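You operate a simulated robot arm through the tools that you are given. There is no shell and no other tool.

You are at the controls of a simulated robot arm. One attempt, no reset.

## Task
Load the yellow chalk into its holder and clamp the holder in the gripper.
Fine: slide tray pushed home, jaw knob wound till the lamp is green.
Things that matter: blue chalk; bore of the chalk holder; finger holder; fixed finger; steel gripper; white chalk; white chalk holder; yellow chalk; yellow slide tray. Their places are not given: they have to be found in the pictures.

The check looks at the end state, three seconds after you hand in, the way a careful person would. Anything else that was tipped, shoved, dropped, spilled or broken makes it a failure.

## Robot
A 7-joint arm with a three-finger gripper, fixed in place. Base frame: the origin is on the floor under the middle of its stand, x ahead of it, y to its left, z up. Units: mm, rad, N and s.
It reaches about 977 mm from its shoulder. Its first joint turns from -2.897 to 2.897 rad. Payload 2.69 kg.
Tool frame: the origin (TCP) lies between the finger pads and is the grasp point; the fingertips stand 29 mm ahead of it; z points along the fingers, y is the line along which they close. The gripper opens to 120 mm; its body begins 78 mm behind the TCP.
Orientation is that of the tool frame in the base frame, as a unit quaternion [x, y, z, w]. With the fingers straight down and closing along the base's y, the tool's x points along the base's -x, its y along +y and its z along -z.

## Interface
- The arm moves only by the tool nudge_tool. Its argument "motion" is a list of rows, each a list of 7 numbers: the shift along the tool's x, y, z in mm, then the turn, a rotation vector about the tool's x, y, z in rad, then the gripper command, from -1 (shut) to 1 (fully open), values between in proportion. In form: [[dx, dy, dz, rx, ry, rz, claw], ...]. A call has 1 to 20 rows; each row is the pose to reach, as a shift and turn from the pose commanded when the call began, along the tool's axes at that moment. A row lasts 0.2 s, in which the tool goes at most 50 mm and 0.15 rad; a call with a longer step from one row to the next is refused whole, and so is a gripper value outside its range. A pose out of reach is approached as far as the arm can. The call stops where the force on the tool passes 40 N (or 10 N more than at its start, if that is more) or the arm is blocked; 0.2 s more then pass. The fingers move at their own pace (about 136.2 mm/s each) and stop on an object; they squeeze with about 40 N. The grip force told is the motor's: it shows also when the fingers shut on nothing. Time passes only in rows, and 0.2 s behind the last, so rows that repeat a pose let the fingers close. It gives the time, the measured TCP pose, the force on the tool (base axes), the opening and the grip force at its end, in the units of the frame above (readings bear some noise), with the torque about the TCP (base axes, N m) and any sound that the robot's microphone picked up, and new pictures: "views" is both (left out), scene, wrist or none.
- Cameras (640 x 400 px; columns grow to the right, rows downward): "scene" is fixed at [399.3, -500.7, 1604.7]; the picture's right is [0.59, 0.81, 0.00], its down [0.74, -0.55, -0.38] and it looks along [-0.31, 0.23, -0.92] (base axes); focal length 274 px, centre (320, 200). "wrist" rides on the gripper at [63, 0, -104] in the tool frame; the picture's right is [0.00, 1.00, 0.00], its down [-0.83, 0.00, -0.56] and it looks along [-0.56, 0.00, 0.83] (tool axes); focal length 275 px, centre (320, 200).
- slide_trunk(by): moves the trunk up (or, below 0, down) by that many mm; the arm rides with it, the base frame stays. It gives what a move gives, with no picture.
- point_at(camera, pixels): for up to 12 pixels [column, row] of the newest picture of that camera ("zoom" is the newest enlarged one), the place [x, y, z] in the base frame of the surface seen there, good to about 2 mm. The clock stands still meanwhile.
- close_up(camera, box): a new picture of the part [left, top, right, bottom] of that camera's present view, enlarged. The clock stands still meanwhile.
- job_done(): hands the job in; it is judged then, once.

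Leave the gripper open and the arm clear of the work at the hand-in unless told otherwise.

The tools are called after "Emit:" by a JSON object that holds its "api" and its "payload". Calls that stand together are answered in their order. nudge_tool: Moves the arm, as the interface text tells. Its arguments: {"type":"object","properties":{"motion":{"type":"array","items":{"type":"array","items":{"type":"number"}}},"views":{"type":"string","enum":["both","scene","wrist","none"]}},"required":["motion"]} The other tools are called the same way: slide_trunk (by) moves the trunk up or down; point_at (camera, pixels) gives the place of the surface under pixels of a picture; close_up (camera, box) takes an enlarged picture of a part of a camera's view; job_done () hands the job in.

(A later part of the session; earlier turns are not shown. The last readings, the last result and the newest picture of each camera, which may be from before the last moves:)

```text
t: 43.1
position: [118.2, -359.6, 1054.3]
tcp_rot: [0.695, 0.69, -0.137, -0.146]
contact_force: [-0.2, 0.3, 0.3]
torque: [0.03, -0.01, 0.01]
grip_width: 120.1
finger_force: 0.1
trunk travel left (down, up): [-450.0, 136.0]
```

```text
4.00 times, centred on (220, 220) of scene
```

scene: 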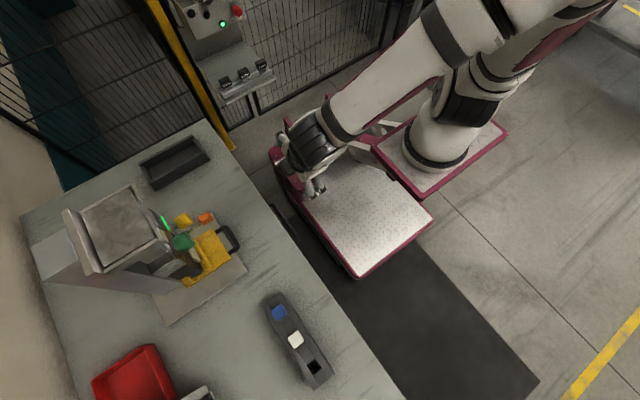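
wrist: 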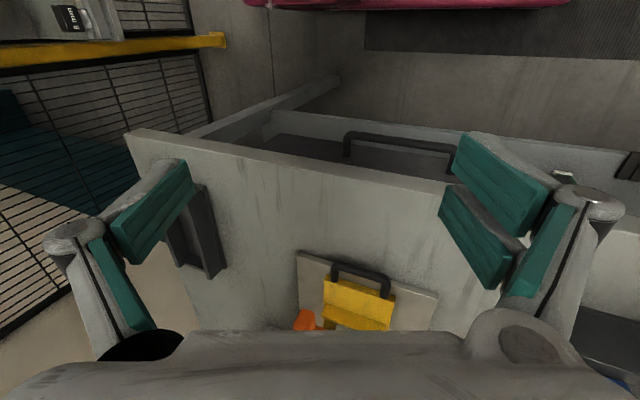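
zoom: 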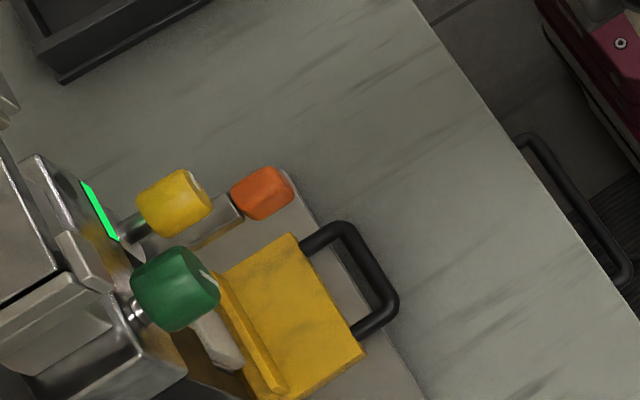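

The tray handle is now near y≈-575 and everything is upright. I'll restore the tool orientation, then tilt for the low frontal view used before.

Emit:
{"api": "nudge_tool", "payload": {"motion": [[0, -8, -13, -0.134, -0.004, -0.002, 1], [0, -17, -27, -0.268, -0.008, -0.005, 1], [-1, -25.7, -40.2, -0.403, -0.0126, -0.007, 1], [-1, -25.7, -40.2, -0.403, -0.0126, -0.007, 1]], "views": "none"}}

Emit:
{"api": "nudge_tool", "payload": {"motion": [[0, 0, 0, 0, -0.15, 0, 1], [0, 0, 0, 0, -0.3, 0, 1], [0, 0, 0, 0, -0.45, 0, 1], [0, 0, 0, 0, -0.6, 0, 1], [0, 0, 0, 0, -0.6, 0, 1]], "views": "both"}}

Emit:
{"api": "close_up", "payload": {"camera": "wrist", "box": [260, 130, 380, 290]}}

Emit:
{"api": "close_up", "payload": {"camera": "wrist", "box": [280, 150, 360, 220]}}

```text
t: 44.1
position: [109.8, -362.1, 1101.3]
tcp_rot: [0.706, 0.708, 0.001, 0.001]
contact_force: [-0.1, -0.9, -1.0]
torque: [0.0, 0.0, 0.0]
grip_width: 120.1
finger_force: 0.0
trunk travel left (down, up): [-450.0, 136.0]
```

```text
t: 45.3
position: [108.1, -364.0, 1101.7]
tcp_rot: [0.676, 0.675, -0.209, 0.21]
contact_force: [0.2, 0.0, 0.4]
torque: [0.01, -0.02, 0.01]
grip_width: 119.9
finger_force: 0.1
trunk travel left (down, up): [-450.0, 136.0]
```

scene: 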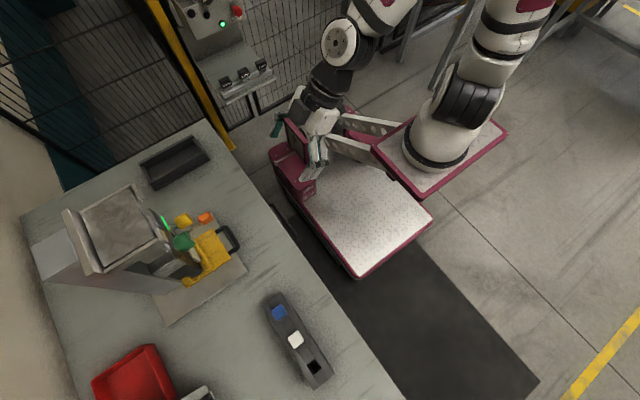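
wrist: 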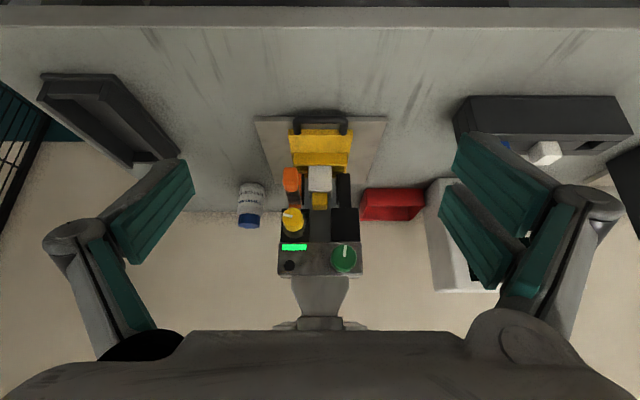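

```text
2.50 times, centred on (320, 210) of wrist
```

zoom: 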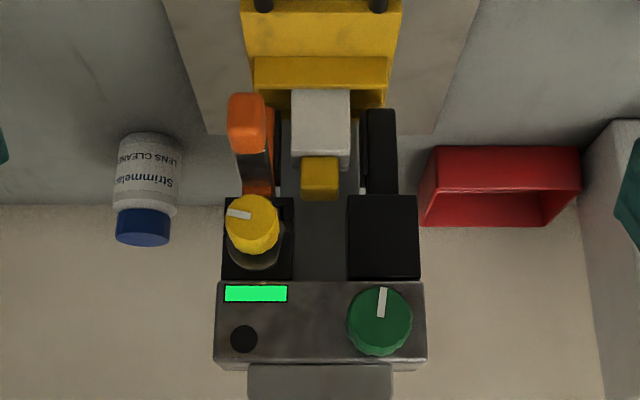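

```text
5.71 times, centred on (320, 185) of wrist
```

zoom: 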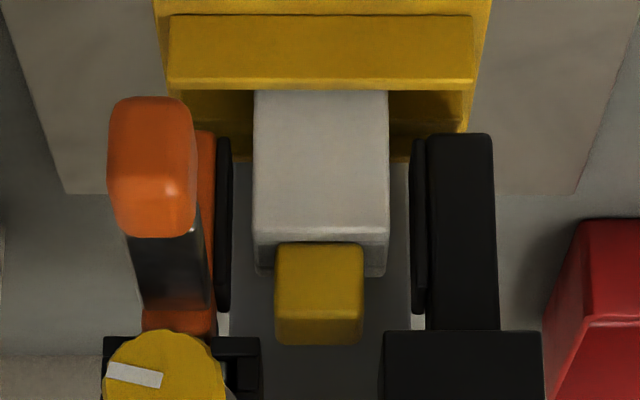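

The holder now sits between the two pads with the chalk in it. I'll check how far the tray moved (its front edge was at y≈-476, its rear edge ≈-600; the column face is at y≈-735) and measure pads and knobs.

Emit:
{"api": "close_up", "payload": {"camera": "wrist", "box": [270, 105, 370, 175]}}

Emit:
{"api": "point_at", "payload": {"camera": "zoom", "pixels": [[320, 190], [320, 165], [200, 190], [440, 190], [320, 250], [320, 300], [320, 85], [140, 120], [480, 120], [250, 340], [400, 340], [150, 180]]}}

Emit:
{"api": "close_up", "payload": {"camera": "wrist", "box": [270, 180, 370, 280]}}

Emit:
{"api": "point_at", "payload": {"camera": "zoom", "pixels": [[225, 170], [240, 200], [215, 190], [258, 190], [235, 150], [235, 225], [240, 250], [390, 300], [240, 285], [205, 345], [320, 60], [300, 110]]}}

```text
5.71 times, centred on (320, 140) of wrist
```

zoom: 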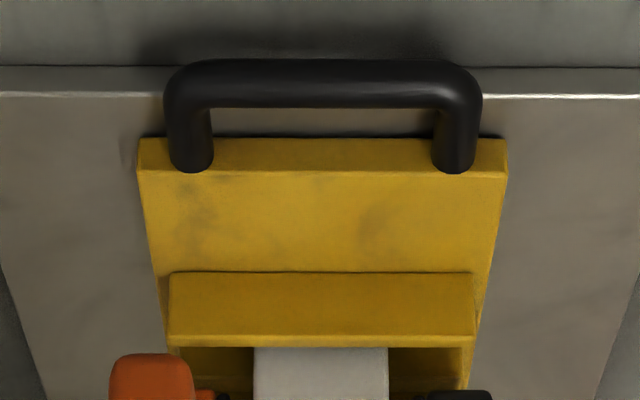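

```text
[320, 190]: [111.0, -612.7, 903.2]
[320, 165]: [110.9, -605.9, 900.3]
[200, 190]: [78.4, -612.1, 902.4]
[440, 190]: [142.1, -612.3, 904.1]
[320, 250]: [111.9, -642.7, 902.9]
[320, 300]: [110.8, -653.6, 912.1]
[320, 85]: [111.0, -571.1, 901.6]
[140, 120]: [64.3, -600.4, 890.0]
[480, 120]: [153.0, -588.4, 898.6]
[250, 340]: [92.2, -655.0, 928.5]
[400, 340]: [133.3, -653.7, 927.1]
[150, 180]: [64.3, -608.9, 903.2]
```

```text
4.00 times, centred on (320, 230) of wrist
```

zoom: 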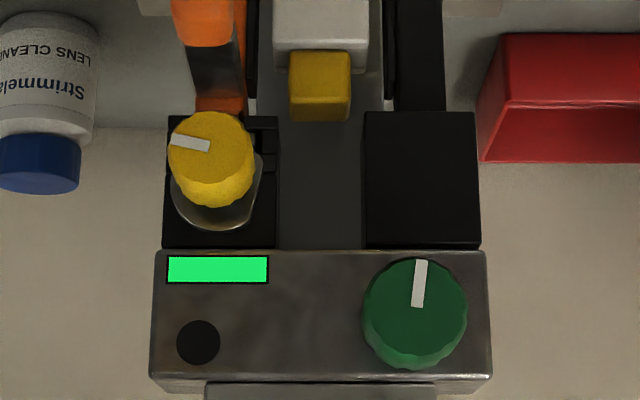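

```text
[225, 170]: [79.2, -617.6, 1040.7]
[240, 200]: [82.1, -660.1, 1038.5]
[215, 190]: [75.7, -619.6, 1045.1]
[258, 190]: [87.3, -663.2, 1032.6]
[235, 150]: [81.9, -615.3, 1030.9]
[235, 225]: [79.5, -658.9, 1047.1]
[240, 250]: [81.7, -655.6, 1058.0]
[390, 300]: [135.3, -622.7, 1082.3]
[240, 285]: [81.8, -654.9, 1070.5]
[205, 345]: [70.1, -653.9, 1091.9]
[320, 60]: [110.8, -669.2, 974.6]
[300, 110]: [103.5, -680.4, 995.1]
```

The tray has travelled its full ~130 mm and its rear edge has reached the column face, so it looks home. Next is the jaw knob: the yellow knob (face at about (75,-616,1035)) is on the moving-finger side. I'll turn the tool horizontal (pointing -y) in front of it at y≈-480, fingers at 50 mm.

Emit:
{"api": "nudge_tool", "payload": {"motion": [[-8, -5, 17, 0, -0.139, 0, 1], [-17, -10, 34, 0, -0.278, 0, 0.5], [-25, -15, 51, 0, -0.417, 0, 0], [-34, -20, 68, 0, -0.556, 0, -0.17], [-42, -25, 85, 0, -0.695, 0, -0.17], [-51, -30, 102, 0, -0.834, 0, -0.17], [-59, -34, 119, 0, -0.971, 0, -0.17], [-59, -34, 119, 0, -0.971, 0, -0.17]], "views": "both"}}

Emit:
{"api": "close_up", "payload": {"camera": "wrist", "box": [220, 40, 420, 220]}}

Emit:
{"api": "close_up", "payload": {"camera": "scene", "box": [130, 150, 330, 275]}}

```text
t: 47.1
position: [74.9, -478.2, 1035.7]
tcp_rot: [0.501, 0.499, -0.501, 0.5]
contact_force: [0.6, -0.2, -0.2]
torque: [-0.01, 0.01, 0.03]
grip_width: 49.6
finger_force: 0.1
out of reach, approached as far as the arm can: row 1, 2, 3, 4, 5
trunk travel left (down, up): [-450.0, 136.0]
```

scene: 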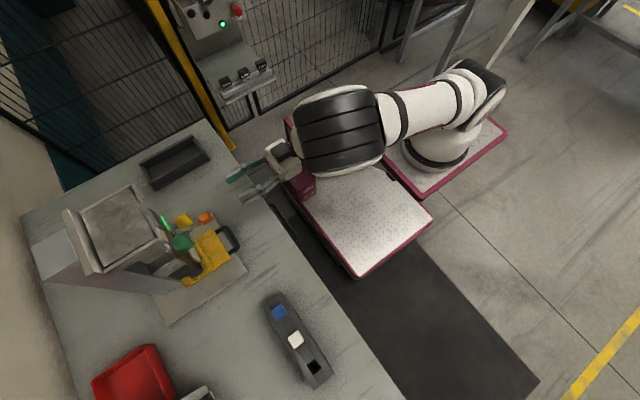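
wrist: 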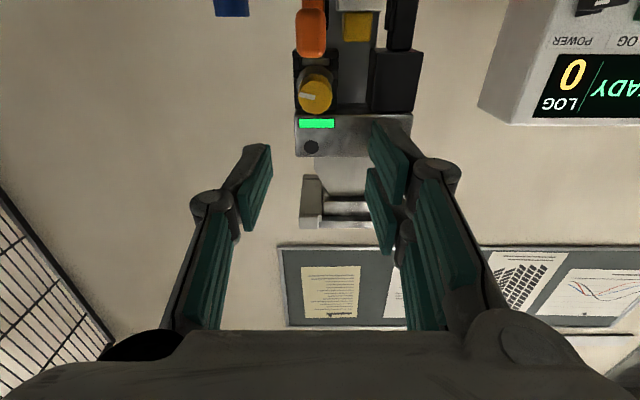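

```text
2.22 times, centred on (320, 130) of wrist
```

zoom: 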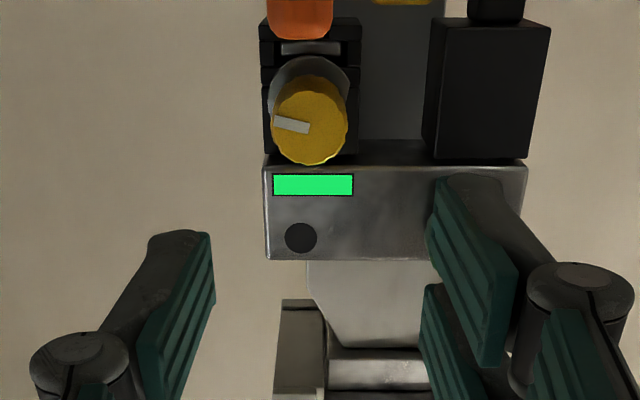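

```text
3.20 times, centred on (230, 212) of scene
```

zoom: 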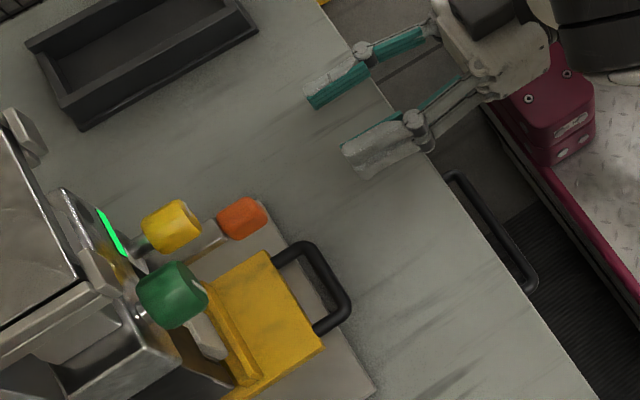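

The tool is horizontal, facing the knobs. The yellow knob's face is at wrist ≈(315,95). I'll measure it and my pads in the same picture for a relative alignment.

Emit:
{"api": "close_up", "payload": {"camera": "wrist", "box": [220, 40, 420, 220]}}

Emit:
{"api": "point_at", "payload": {"camera": "zoom", "pixels": [[310, 110], [310, 140], [290, 130], [330, 130], [280, 120], [340, 120], [310, 85], [310, 160], [200, 245], [160, 370], [445, 195], [495, 300]]}}

Emit:
{"api": "point_at", "payload": {"camera": "wrist", "pixels": [[250, 150], [268, 150], [250, 222], [370, 172], [385, 250], [310, 20], [310, 45], [310, 58], [327, 90], [300, 125], [311, 147], [395, 90]]}}

```text
2.22 times, centred on (320, 130) of wrist
```

zoom: 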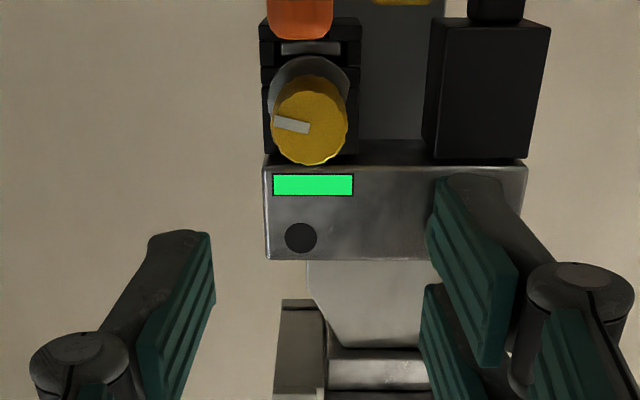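

```text
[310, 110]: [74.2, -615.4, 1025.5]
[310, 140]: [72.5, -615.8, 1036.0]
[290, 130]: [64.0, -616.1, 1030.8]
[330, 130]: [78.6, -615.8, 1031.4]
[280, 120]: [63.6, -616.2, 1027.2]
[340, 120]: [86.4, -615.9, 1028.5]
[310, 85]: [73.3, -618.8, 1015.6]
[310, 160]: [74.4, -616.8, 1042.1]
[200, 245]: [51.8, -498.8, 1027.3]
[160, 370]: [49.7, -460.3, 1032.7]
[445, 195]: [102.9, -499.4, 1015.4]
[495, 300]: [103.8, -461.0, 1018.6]
```

```text
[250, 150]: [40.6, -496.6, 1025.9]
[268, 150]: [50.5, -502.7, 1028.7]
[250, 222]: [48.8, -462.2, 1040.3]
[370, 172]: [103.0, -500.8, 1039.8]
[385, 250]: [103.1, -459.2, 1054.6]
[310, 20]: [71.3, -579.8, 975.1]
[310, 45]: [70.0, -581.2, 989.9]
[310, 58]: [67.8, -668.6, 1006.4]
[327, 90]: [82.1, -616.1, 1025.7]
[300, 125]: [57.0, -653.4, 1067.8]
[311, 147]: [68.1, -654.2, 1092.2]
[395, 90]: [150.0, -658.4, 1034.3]
```

The knob is ~29 mm in diameter, centred at (73.6, 1029.5). Relative to my pads I need -3.7 mm in x and about 6.4 mm down. I'll align and advance 95 mm so the tips stop just short of the knob face, then check.

Emit:
{"api": "nudge_tool", "payload": {"motion": [[3, -1.8, 10, 0, 0, 0, -0.17], [6.4, -3.7, 30, 0, 0, 0, -0.17], [6.4, -3.7, 50, 0, 0, 0, -0.17], [6.4, -3.7, 70, 0, 0, 0, -0.17], [6.4, -3.7, 85, 0, 0, 0, -0.17], [6.4, -3.7, 95, 0, 0, 0, -0.17], [6.4, -3.7, 95, 0, 0, 0, -0.17]], "views": "both"}}

Emit:
{"api": "close_up", "payload": {"camera": "wrist", "box": [220, 80, 420, 220]}}

Emit:
{"api": "point_at", "payload": {"camera": "zoom", "pixels": [[320, 130], [320, 90], [320, 170], [280, 130], [360, 130], [195, 190], [160, 290], [425, 180], [440, 110], [320, 60]]}}

```text
t: 48.7
position: [72.8, -575.0, 1029.1]
tcp_rot: [0.501, 0.499, -0.5, 0.5]
contact_force: [0.4, 0.8, 0.0]
torque: [-0.02, -0.02, 0.01]
grip_width: 49.7
finger_force: 0.0
trunk travel left (down, up): [-450.0, 136.0]
```

scene: 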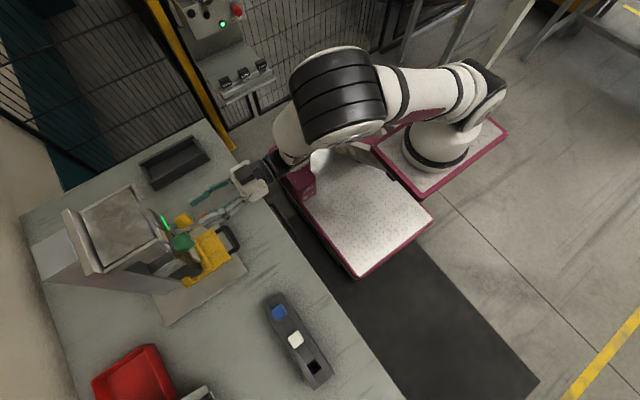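
wrist: 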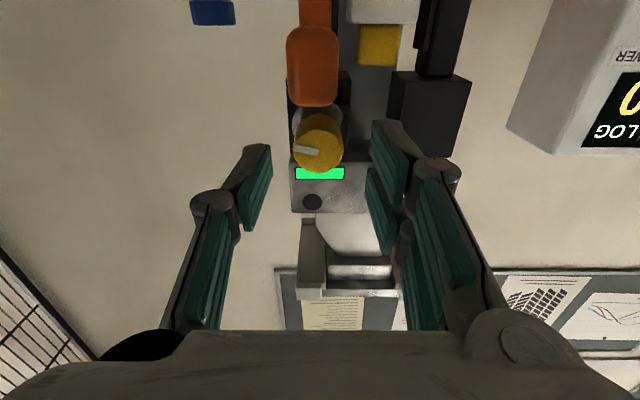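

```text
2.86 times, centred on (320, 150) of wrist
```

zoom: 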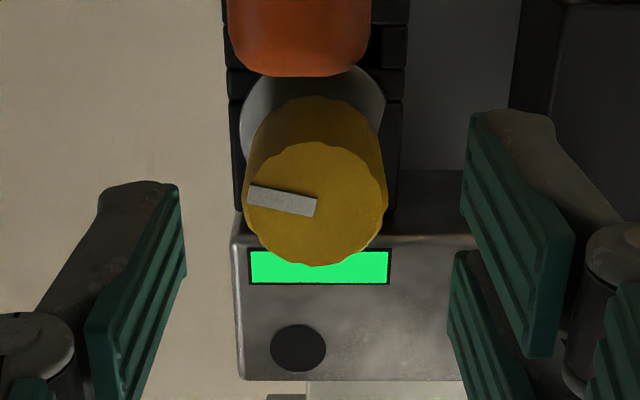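

```text
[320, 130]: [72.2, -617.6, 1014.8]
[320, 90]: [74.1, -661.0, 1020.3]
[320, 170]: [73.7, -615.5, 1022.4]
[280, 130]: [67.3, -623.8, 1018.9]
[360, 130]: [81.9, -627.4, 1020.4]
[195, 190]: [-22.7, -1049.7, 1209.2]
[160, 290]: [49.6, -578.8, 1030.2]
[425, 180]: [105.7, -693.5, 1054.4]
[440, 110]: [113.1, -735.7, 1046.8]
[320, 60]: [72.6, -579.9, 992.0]
```

The knob face is centred on my tool axis (enlarged 317,204 → column 319). I'll advance 38 mm with a 1.3 mm upward trim so the pads cover ~20 mm of the knob, without closing yet.

Emit:
{"api": "nudge_tool", "payload": {"motion": [[-1.3, -0.5, 8, 0, 0, 0, -0.17], [-1.3, -0.5, 16, 0, 0, 0, -0.17], [-1.3, -0.5, 24, 0, 0, 0, -0.17], [-1.3, -0.5, 32, 0, 0, 0, -0.17], [-1.3, -0.5, 38, 0, 0, 0, -0.17], [-1.3, -0.5, 38, 0, 0, 0, -0.17]], "views": "both"}}

Emit:
{"api": "close_up", "payload": {"camera": "wrist", "box": [220, 100, 420, 260]}}

Emit:
{"api": "close_up", "payload": {"camera": "scene", "box": [130, 150, 330, 275]}}

```text
t: 50.1
position: [71.7, -611.2, 1031.4]
tcp_rot: [0.501, 0.499, -0.5, 0.5]
contact_force: [0.3, 0.0, 0.0]
torque: [-0.02, 0.03, 0.01]
grip_width: 49.6
finger_force: 0.0
trunk travel left (down, up): [-450.0, 136.0]
```

scene: 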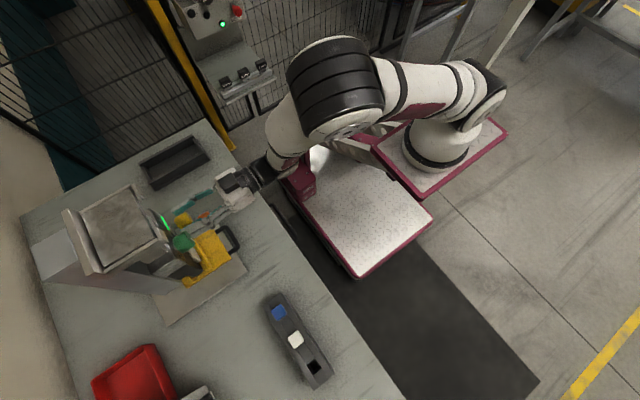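
wrist: 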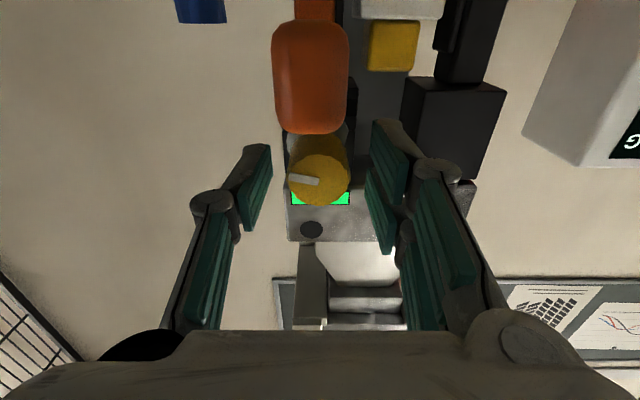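

```text
2.50 times, centred on (320, 180) of wrist
```

zoom: 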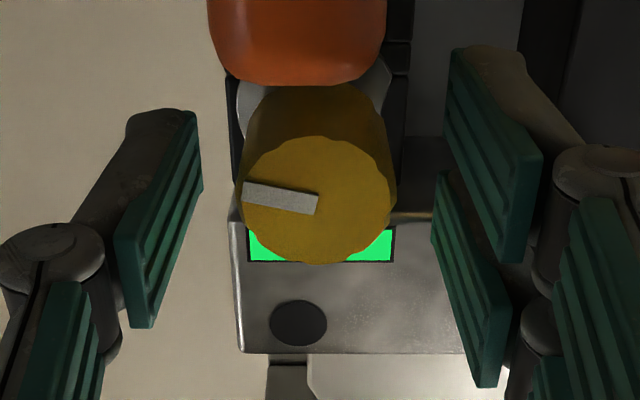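

```text
3.20 times, centred on (230, 212) of scene
```

zoom: 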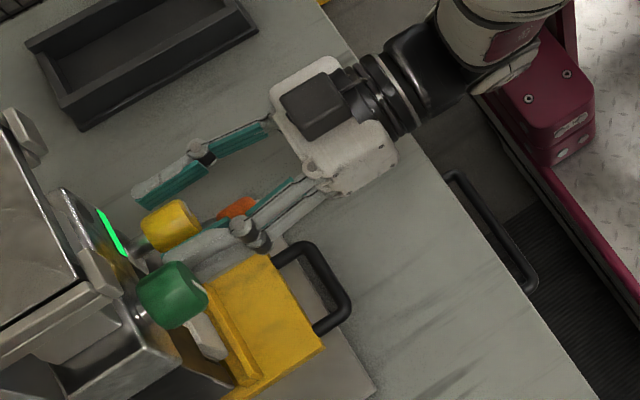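

Alignment is good (face centre at column 319.6). I'll close on the yellow knob.

Emit:
{"api": "nudge_tool", "payload": {"motion": [[0, 0, 0, 0, 0, 0, -0.4], [0, 0, 0, 0, 0, 0, -0.7], [0, 0, 0, 0, 0, 0, -0.7], [0, 0, 0, 0, 0, 0, -0.7]], "views": "wrist"}}

Emit:
{"api": "close_up", "payload": {"camera": "wrist", "box": [220, 0, 420, 260]}}

```text
t: 51.1
position: [70.8, -612.2, 1031.5]
tcp_rot: [0.501, 0.499, -0.5, 0.501]
contact_force: [-5.4, -1.0, 0.2]
torque: [0.05, 0.03, -0.19]
grip_width: 28.5
finger_force: 40.0
trunk travel left (down, up): [-450.0, 136.0]
```

wrist: 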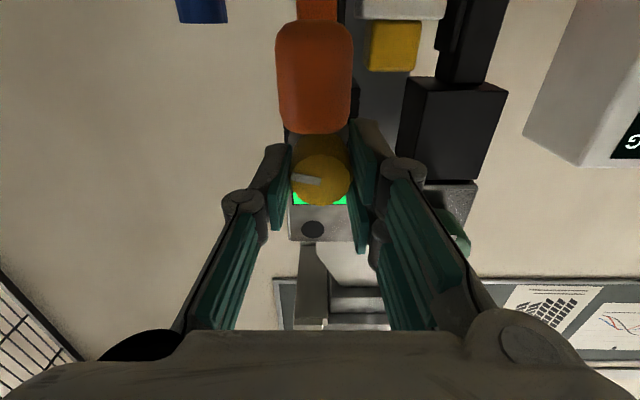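

```text
1.54 times, centred on (320, 130) of wrist
```

zoom: 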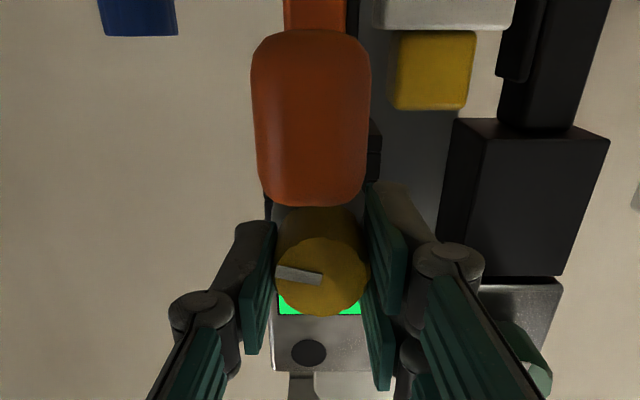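

Gripped at 28.5 mm. I'll turn it clockwise (as seen from the front) by 0.45 rad and see whether the orange jaw or lamp responds.

Emit:
{"api": "nudge_tool", "payload": {"motion": [[0, -0.4, 0, 0, 0, 0.09, -0.7], [0, -0.4, 0, 0, 0, 0.18, -0.7], [0, -0.4, 0, 0, 0, 0.27, -0.7], [0, -0.4, 0, 0, 0, 0.36, -0.7], [0, -0.4, 0, 0, 0, 0.45, -0.7], [0, -0.4, 0, 0, 0, 0.45, -0.7]], "views": "both"}}

Emit:
{"api": "close_up", "payload": {"camera": "wrist", "box": [220, 0, 420, 260]}}

Emit:
{"api": "close_up", "payload": {"camera": "scene", "box": [130, 170, 290, 270]}}

```text
t: 52.5
position: [71.1, -611.4, 1030.8]
tcp_rot: [0.6, 0.375, -0.375, 0.599]
contact_force: [-3.3, 3.9, 0.1]
torque: [0.12, 0.26, -0.12]
grip_width: 28.0
finger_force: 40.3
trunk travel left (down, up): [-450.0, 136.0]
```

scene: 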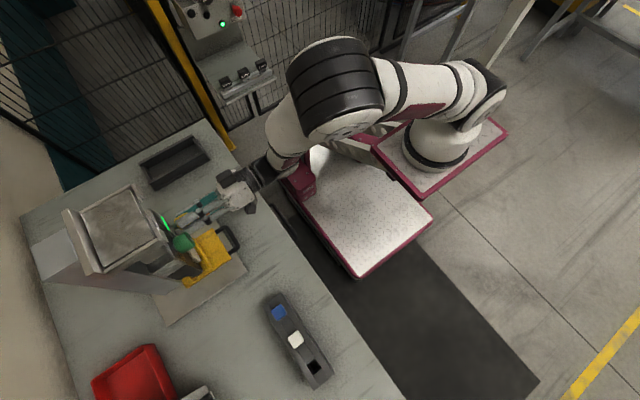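
wrist: 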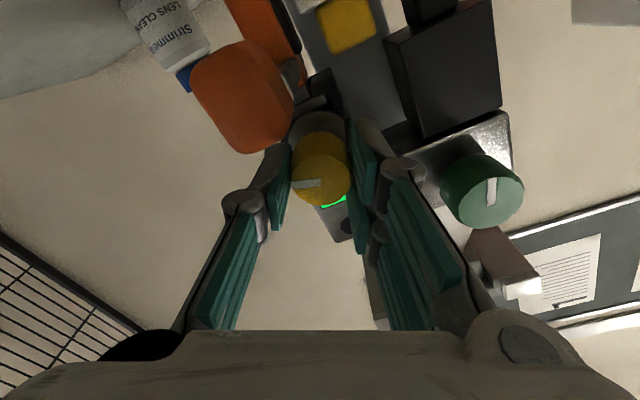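

```text
1.54 times, centred on (320, 130) of wrist
```

zoom: 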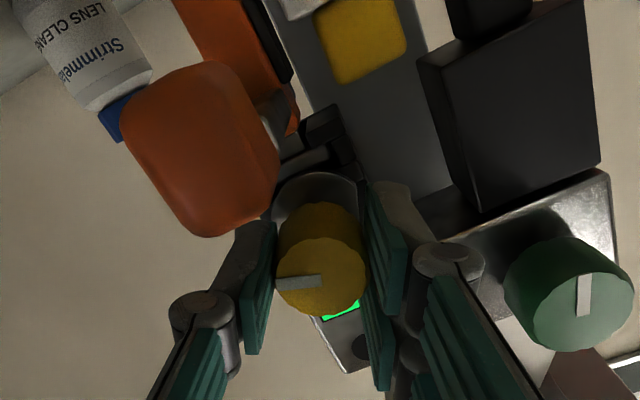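

```text
4.00 times, centred on (210, 220) of scene
```

zoom: 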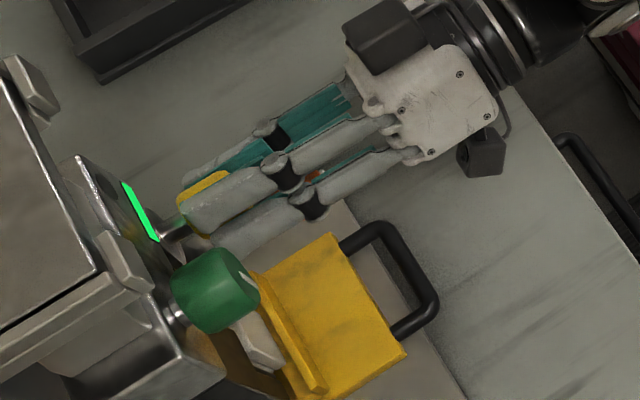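

The knob turned with some slip (torque 0.26 N m). I'll measure the orange finger, pad and holder positions now to see if the jaw has moved.

Emit:
{"api": "close_up", "payload": {"camera": "wrist", "box": [200, 0, 420, 140]}}

Emit:
{"api": "point_at", "payload": {"camera": "zoom", "pixels": [[120, 30], [200, 30], [220, 60], [250, 50], [270, 80], [320, 10], [400, 60], [130, 250], [180, 200], [560, 100], [600, 30], [330, 280]]}}

```text
2.86 times, centred on (310, 70) of wrist
```

zoom: 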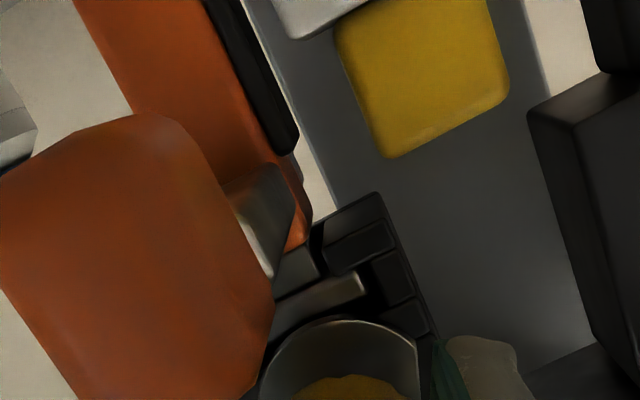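

```text
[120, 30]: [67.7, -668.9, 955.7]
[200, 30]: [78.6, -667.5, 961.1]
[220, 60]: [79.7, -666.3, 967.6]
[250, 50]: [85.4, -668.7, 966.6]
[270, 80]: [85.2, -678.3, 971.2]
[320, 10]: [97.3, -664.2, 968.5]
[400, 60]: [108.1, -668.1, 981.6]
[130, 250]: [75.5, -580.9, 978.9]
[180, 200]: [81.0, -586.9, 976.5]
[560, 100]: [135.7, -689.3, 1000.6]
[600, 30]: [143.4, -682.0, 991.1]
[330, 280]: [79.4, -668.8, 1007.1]
```

The pad reads x≈85, only slightly different from before, so I need more rotation to tell. I'll turn another 0.3 rad clockwise and watch the mark, torque and jaw.

Emit:
{"api": "nudge_tool", "payload": {"motion": [[0, 0, 0, 0, 0, 0.075, -0.7], [0, 0, 0, 0, 0, 0.15, -0.7], [0, 0, 0, 0, 0, 0.225, -0.7], [0, 0, 0, 0, 0, 0.3, -0.7], [0, 0, 0, 0, 0, 0.3, -0.7]], "views": "both"}}

Emit:
{"api": "close_up", "payload": {"camera": "wrist", "box": [180, 0, 440, 220]}}

Emit:
{"api": "close_up", "payload": {"camera": "scene", "box": [130, 170, 290, 270]}}

```text
t: 53.7
position: [72.1, -612.5, 1031.4]
tcp_rot: [0.649, 0.282, -0.281, 0.649]
contact_force: [-4.0, 6.8, 0.7]
torque: [0.0, 0.24, -0.07]
grip_width: 28.1
finger_force: 39.9
trunk travel left (down, up): [-450.0, 136.0]
```

scene: 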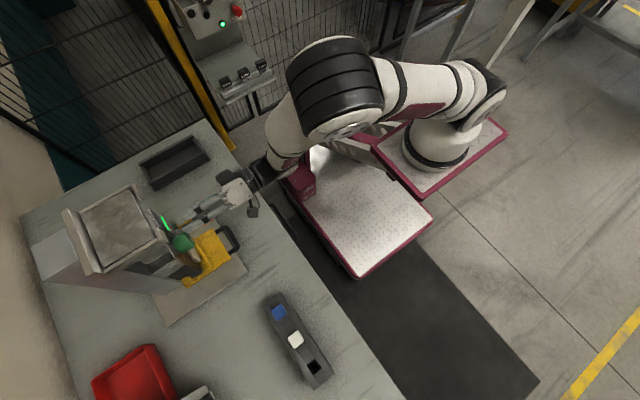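
wrist: 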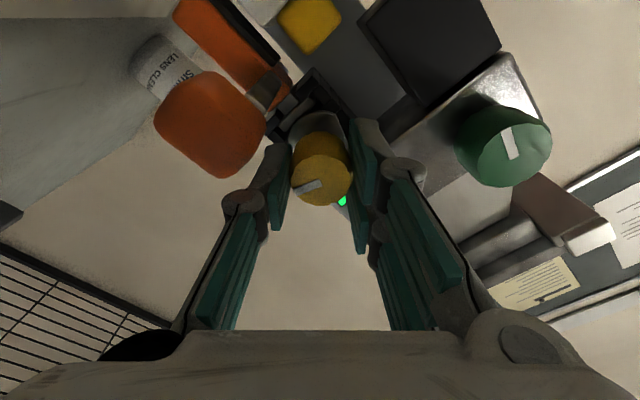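

```text
1.82 times, centred on (310, 110) of wrist
```

zoom: 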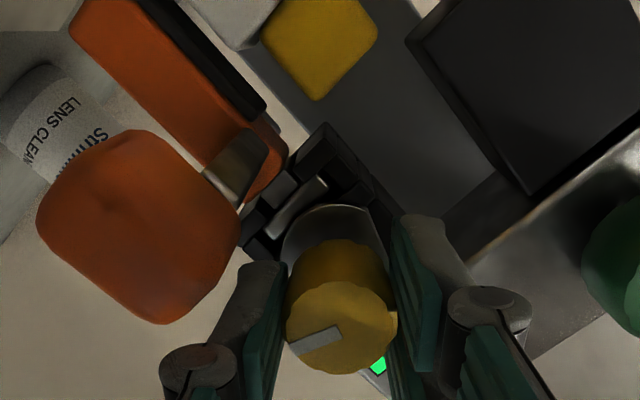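

```text
4.00 times, centred on (210, 220) of scene
```

zoom: 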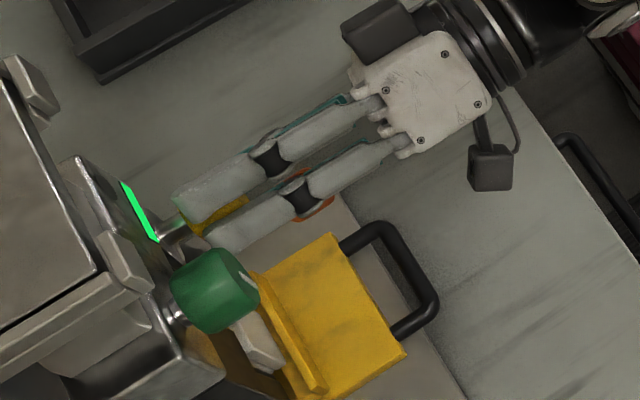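

The white mark rotated about -30° in the tool image while the tool turned 43°, so the fingers are mostly slipping on the knob. I'll measure the mark's true direction (it pointed toward -x, ~11° below) and the pad position.

Emit:
{"api": "close_up", "payload": {"camera": "wrist", "box": [270, 130, 370, 215]}}

Emit:
{"api": "point_at", "payload": {"camera": "zoom", "pixels": [[190, 270], [290, 240], [240, 255], [320, 270], [320, 200], [380, 250], [260, 300], [300, 160], [250, 220]]}}

Emit:
{"api": "close_up", "payload": {"camera": "wrist", "box": [180, 0, 440, 140]}}

Emit:
{"api": "point_at", "payload": {"camera": "zoom", "pixels": [[190, 60], [220, 90], [250, 120], [275, 160], [250, 30], [340, 70], [310, 100], [150, 60], [200, 120], [270, 250], [430, 60], [470, 100]]}}

```text
4.71 times, centred on (320, 172) of wrist
```

zoom: 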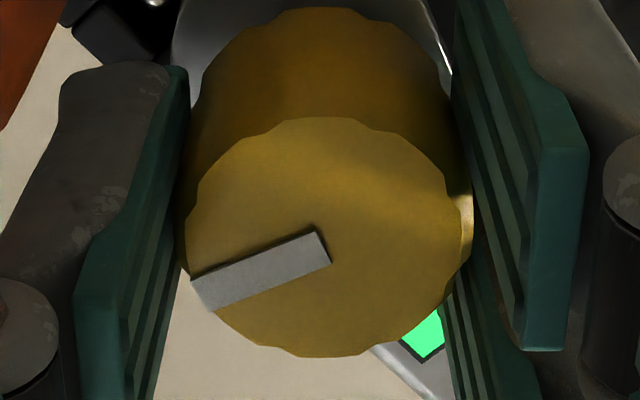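

```text
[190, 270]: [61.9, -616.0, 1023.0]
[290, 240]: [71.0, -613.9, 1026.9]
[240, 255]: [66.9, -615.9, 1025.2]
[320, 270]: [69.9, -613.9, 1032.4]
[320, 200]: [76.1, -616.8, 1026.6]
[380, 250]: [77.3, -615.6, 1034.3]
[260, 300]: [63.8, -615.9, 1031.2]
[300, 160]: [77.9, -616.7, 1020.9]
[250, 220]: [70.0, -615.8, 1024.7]
```

```text
2.46 times, centred on (310, 70) of wrist
```

zoom: 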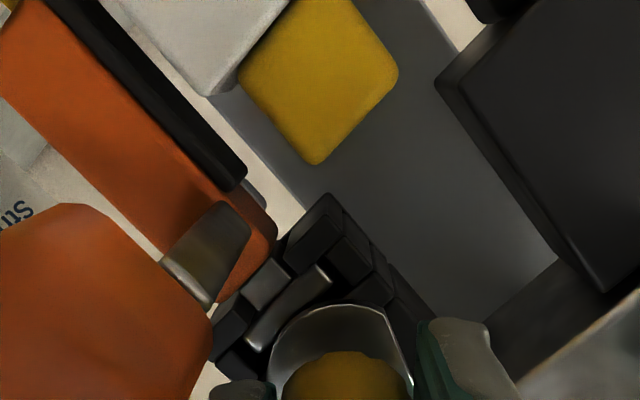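

```text
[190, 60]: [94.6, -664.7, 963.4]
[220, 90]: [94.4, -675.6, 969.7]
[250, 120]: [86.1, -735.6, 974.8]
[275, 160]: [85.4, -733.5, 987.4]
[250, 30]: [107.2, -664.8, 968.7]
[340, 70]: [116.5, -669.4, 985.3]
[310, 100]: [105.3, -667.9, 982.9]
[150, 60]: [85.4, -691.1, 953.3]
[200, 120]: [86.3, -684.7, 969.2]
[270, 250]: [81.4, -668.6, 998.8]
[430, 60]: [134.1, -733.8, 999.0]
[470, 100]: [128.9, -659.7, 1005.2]
```

The mark only turned ~12° clockwise and the jaw hasn't visibly moved. It resists at ~0.25 N m, where my grip slips. I'll turn back counter-clockwise to the start angle and see whether it turns freely that way.

Emit:
{"api": "nudge_tool", "payload": {"motion": [[0, 0, 0, 0, 0, -0.1, -0.7], [0, 0, 0, 0, 0, -0.2, -0.7], [0, 0, 0, 0, 0, -0.3, -0.7], [0, 0, 0, 0, 0, -0.3, -0.7]], "views": "none"}}

Emit:
{"api": "nudge_tool", "payload": {"motion": [[0, 0, 0, 0, 0, -0.1, -0.7], [0, 0, 0, 0, 0, -0.2, -0.7], [0, 0, 0, 0, 0, -0.3, -0.7], [0, 0, 0, 0, 0, -0.45, -0.7], [0, 0, 0, 0, 0, -0.45, -0.7]], "views": "both"}}

Emit:
{"api": "close_up", "payload": {"camera": "wrist", "box": [270, 130, 370, 215]}}

Emit:
{"api": "point_at", "payload": {"camera": "zoom", "pixels": [[200, 230], [310, 240], [320, 200], [320, 270]]}}

Emit:
{"api": "close_up", "payload": {"camera": "wrist", "box": [220, 0, 460, 140]}}

```text
t: 54.7
position: [70.3, -610.4, 1031.0]
tcp_rot: [0.599, 0.376, -0.376, 0.599]
contact_force: [-4.5, 2.0, -0.2]
torque: [0.86, 0.02, 0.15]
grip_width: 28.1
finger_force: 40.1
trunk travel left (down, up): [-450.0, 136.0]
```

```text
t: 55.9
position: [69.6, -612.6, 1032.2]
tcp_rot: [0.501, 0.5, -0.5, 0.5]
contact_force: [-4.3, 2.0, -0.6]
torque: [0.94, -0.02, -0.05]
grip_width: 28.3
finger_force: 40.2
trunk travel left (down, up): [-450.0, 136.0]
```

scene: 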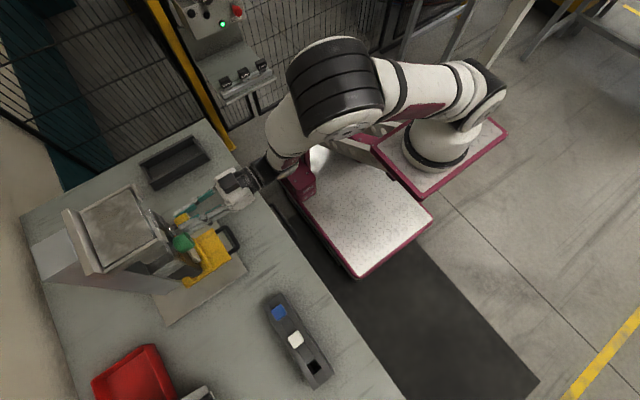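
wrist: 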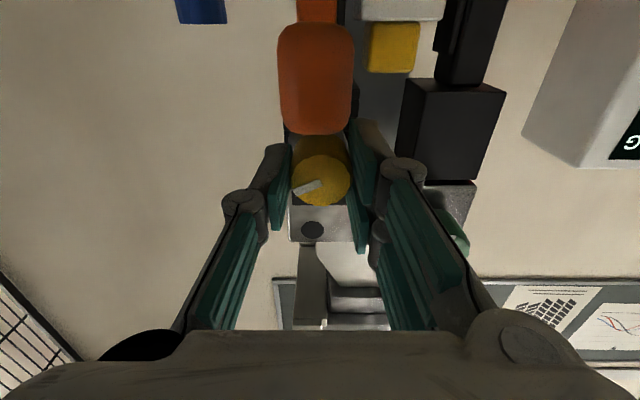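

```text
4.71 times, centred on (320, 172) of wrist
```

zoom: 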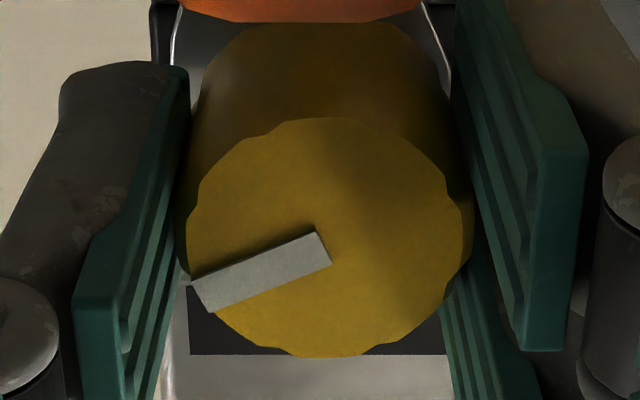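

```text
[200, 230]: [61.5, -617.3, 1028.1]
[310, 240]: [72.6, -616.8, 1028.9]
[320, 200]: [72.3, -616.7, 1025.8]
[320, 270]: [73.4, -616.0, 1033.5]
```

```text
2.67 times, centred on (340, 70) of wrist
```

zoom: 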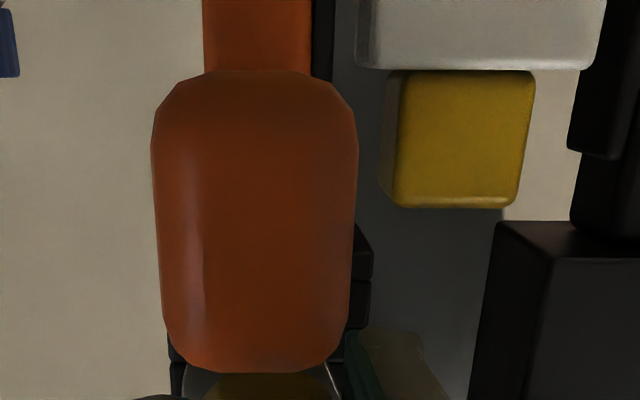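

Important: turning back, the knob turned with me (~43° counter-clockwise) and the strip behind it went dark. I'll release and back off to see the whole panel and jaw clearly.

Emit:
{"api": "nudge_tool", "payload": {"motion": [[0, 0, 0, 0, 0, 0, -0.4], [0, 0, 0, 0, 0, 0, -0.17], [0, 0, 0, 0, 0, 0, -0.17], [0, 0, -20, 0, 0, 0, -0.17], [0, 0, -50, 0, 0, 0, -0.17], [0, 0, -90, 0, 0, 0, -0.17], [0, 0, -130, 0, 0, 0, -0.17], [0, 0, -130, 0, 0, 0, -0.17]], "views": "both"}}

Emit:
{"api": "close_up", "payload": {"camera": "wrist", "box": [260, 0, 420, 130]}}

Emit:
{"api": "close_up", "payload": {"camera": "scene", "box": [130, 180, 250, 260]}}

```text
t: 57.7
position: [73.2, -480.8, 1030.9]
tcp_rot: [0.501, 0.499, -0.5, 0.5]
contact_force: [0.1, 0.7, -0.7]
torque: [-0.01, -0.02, 0.01]
grip_width: 49.8
finger_force: 0.0
trunk travel left (down, up): [-450.0, 136.0]
```

scene: 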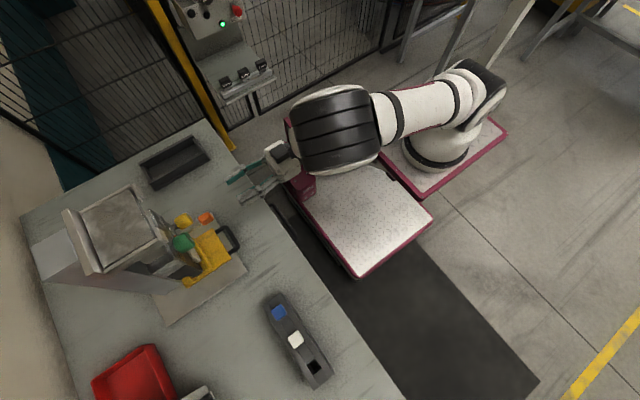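
wrist: 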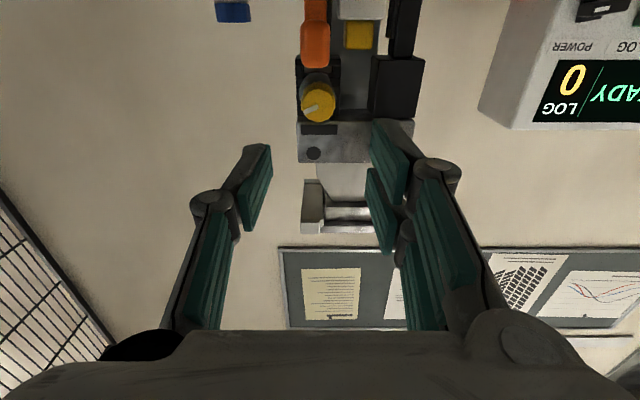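

```text
3.08 times, centred on (340, 65) of wrist
```

zoom: 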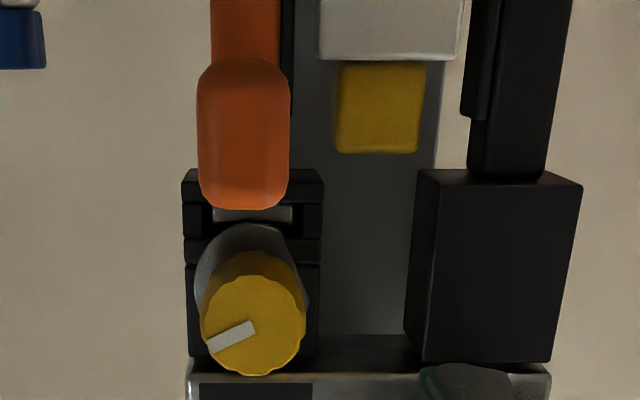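

```text
5.00 times, centred on (190, 220) of scene
```

zoom: 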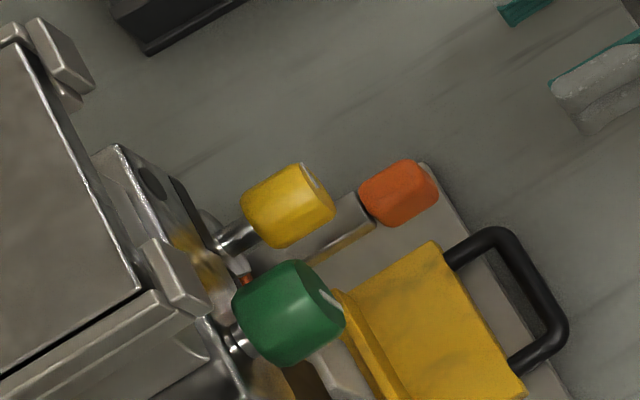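

The strip is now dark with the yellow knob ~30° counter-clockwise of its start. The strip was lit green before I touched it, so I need to know what each knob drives. I'll go back to the frontal viewpoint to compare the jaw gaps with before.

Emit:
{"api": "nudge_tool", "payload": {"motion": [[-10, 5, -16, 0, 0.139, 0, 0], [-20, 10, -33, 0, 0.278, 0, 0.5], [-30, 15, -50, 0, 0.417, 0, 1], [-40, 20, -66, 0, 0.556, 0, 1], [-50, 25, -83, 0, 0.695, 0, 1], [-60, 30, -100, 0, 0.834, 0, 1], [-70, 35, -116, 0, 0.971, 0, 1], [-70, 35, -116, 0, 0.971, 0, 1]], "views": "wrist"}}

Emit:
{"api": "close_up", "payload": {"camera": "wrist", "box": [280, 150, 360, 220]}}

Emit:
{"api": "close_up", "payload": {"camera": "wrist", "box": [270, 180, 370, 280]}}

```text
t: 59.5
position: [106.3, -366.1, 1101.8]
tcp_rot: [0.677, 0.674, -0.209, 0.21]
contact_force: [-0.4, 0.5, 0.3]
torque: [0.03, -0.01, -0.02]
grip_width: 119.9
finger_force: 0.0
out of reach, approached as far as the arm can: row 2, 3, 4, 5
trunk travel left (down, up): [-450.0, 136.0]
```

wrist: 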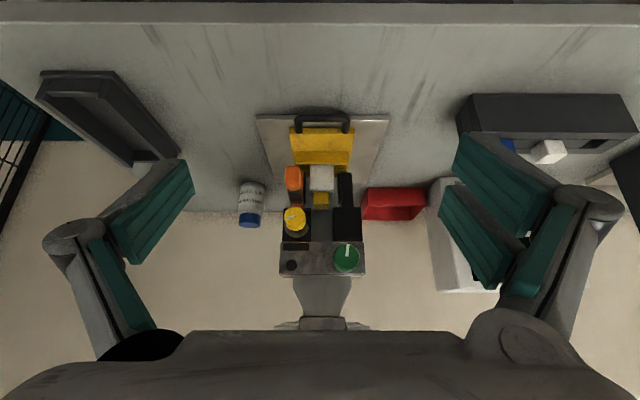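

```text
5.71 times, centred on (320, 185) of wrist
```

zoom: 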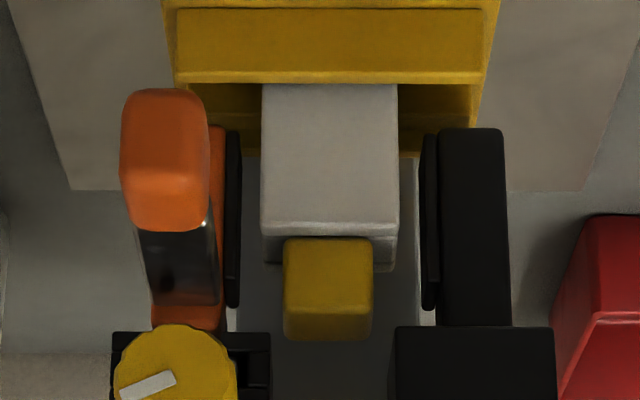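

```text
4.00 times, centred on (320, 230) of wrist
```

zoom: 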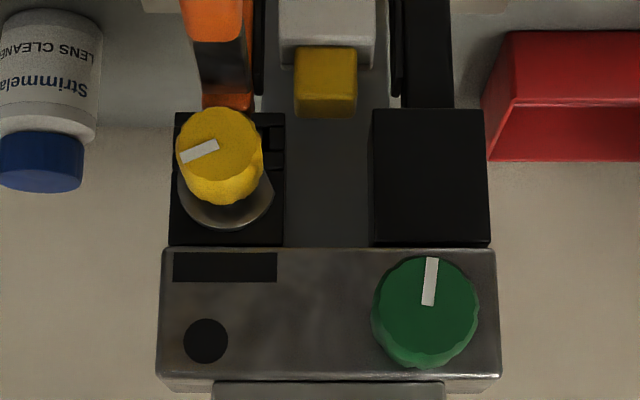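

The jaw gaps are practically unchanged (within ~1 mm), but clockwise was blocked while counter-clockwise turns freely. I'll test a bigger counter-clockwise turn of the yellow knob: return in front of it with the tool rolled +0.75 rad so I have a ~65° stroke.

Emit:
{"api": "nudge_tool", "payload": {"motion": [[-8, -5, 18, 0, -0.139, 0, 1], [-16, -10, 35, 0, -0.278, 0, 0.5], [-24, -15, 53, 0, -0.417, 0, 0], [-32, -20, 70, 0, -0.556, 0, -0.3], [-40, -25, 88, 0, -0.695, 0, -0.3], [-48, -30, 106, 0, -0.834, 0, -0.3], [-56, -35, 123, 0, -0.971, 0, -0.3], [-56, -35, 123, 0, -0.971, 0, -0.3]], "views": "none"}}

Emit:
{"api": "nudge_tool", "payload": {"motion": [[0, 0, 0, 0, 0, 0, -0.3]], "views": "wrist"}}

Emit:
{"api": "close_up", "payload": {"camera": "wrist", "box": [260, 40, 380, 150]}}

```text
t: 61.3
position: [70.9, -481.0, 1030.4]
tcp_rot: [0.5, 0.499, -0.5, 0.5]
contact_force: [0.6, -0.2, 1.0]
torque: [0.02, 0.01, 0.0]
grip_width: 42.0
finger_force: 0.0
out of reach, approached as far as the arm can: row 2, 3, 4, 5
trunk travel left (down, up): [-450.0, 136.0]
```

```text
t: 61.7
position: [70.5, -480.9, 1030.8]
tcp_rot: [0.5, 0.5, -0.499, 0.501]
contact_force: [-0.5, -0.4, -0.2]
torque: [0.03, 0.02, 0.03]
grip_width: 41.9
finger_force: 0.1
trunk travel left (down, up): [-450.0, 136.0]
```

wrist: 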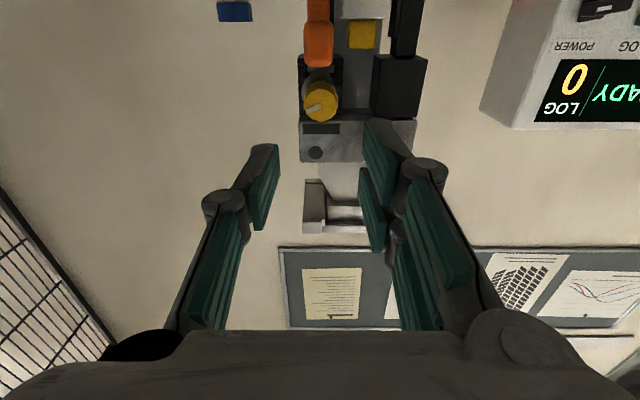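

```text
3.64 times, centred on (320, 95) of wrist
```

zoom: 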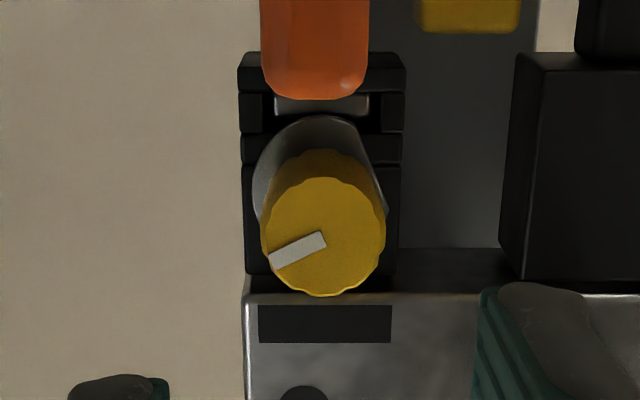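

The knob face centre is at column 321, 1.2 mm above my axis. I'll roll +0.75 rad, trim, then advance 131 mm to enclose the knob at 42 mm opening.

Emit:
{"api": "nudge_tool", "payload": {"motion": [[-1.2, 0.8, 0, 0, 0, 0.15, -0.3], [-1.2, 0.8, 0, 0, 0, 0.3, -0.3], [-1.2, 0.8, 0, 0, 0, 0.45, -0.3], [-1.2, 0.8, 0, 0, 0, 0.6, -0.3], [-1.2, 0.8, 0, 0, 0, 0.75, -0.3], [-1.2, 0.8, 20, 0, 0, 0.75, -0.3], [-1.2, 0.8, 50, 0, 0, 0.75, -0.3], [-1.2, 0.8, 80, 0, 0, 0.75, -0.3], [-1.2, 0.8, 95, 0, 0, 0.75, -0.3], [-1.2, 0.8, 95, 0, 0, 0.75, -0.3]], "views": "both"}}

Emit:
{"api": "close_up", "payload": {"camera": "wrist", "box": [240, 80, 400, 230]}}

```text
t: 63.9
position: [72.9, -577.0, 1033.3]
tcp_rot: [0.649, 0.281, -0.282, 0.648]
contact_force: [-1.0, 0.3, 0.6]
torque: [-0.04, -0.01, -0.01]
grip_width: 42.2
finger_force: 0.1
trunk travel left (down, up): [-450.0, 136.0]
```

scene: 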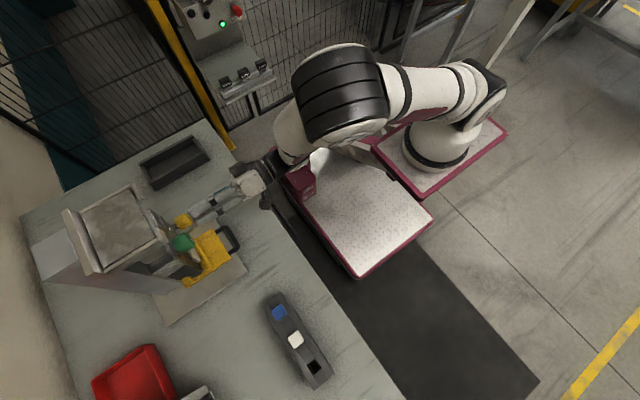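
wrist: 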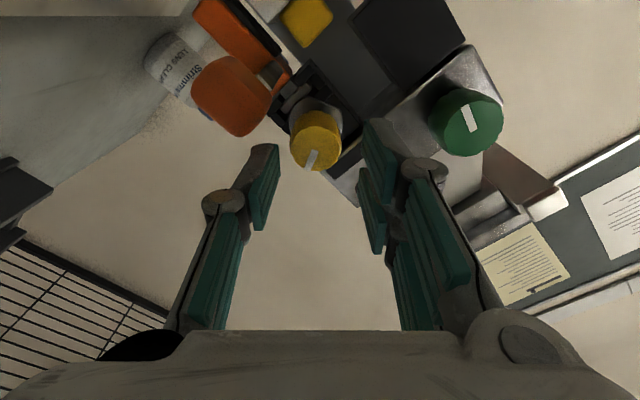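

```text
2.67 times, centred on (320, 155) of wrist
```

zoom: 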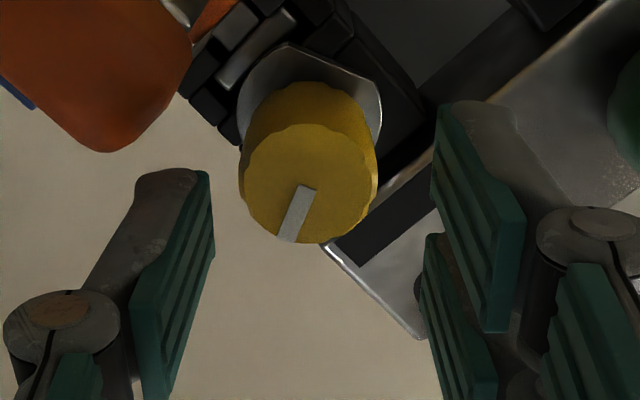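

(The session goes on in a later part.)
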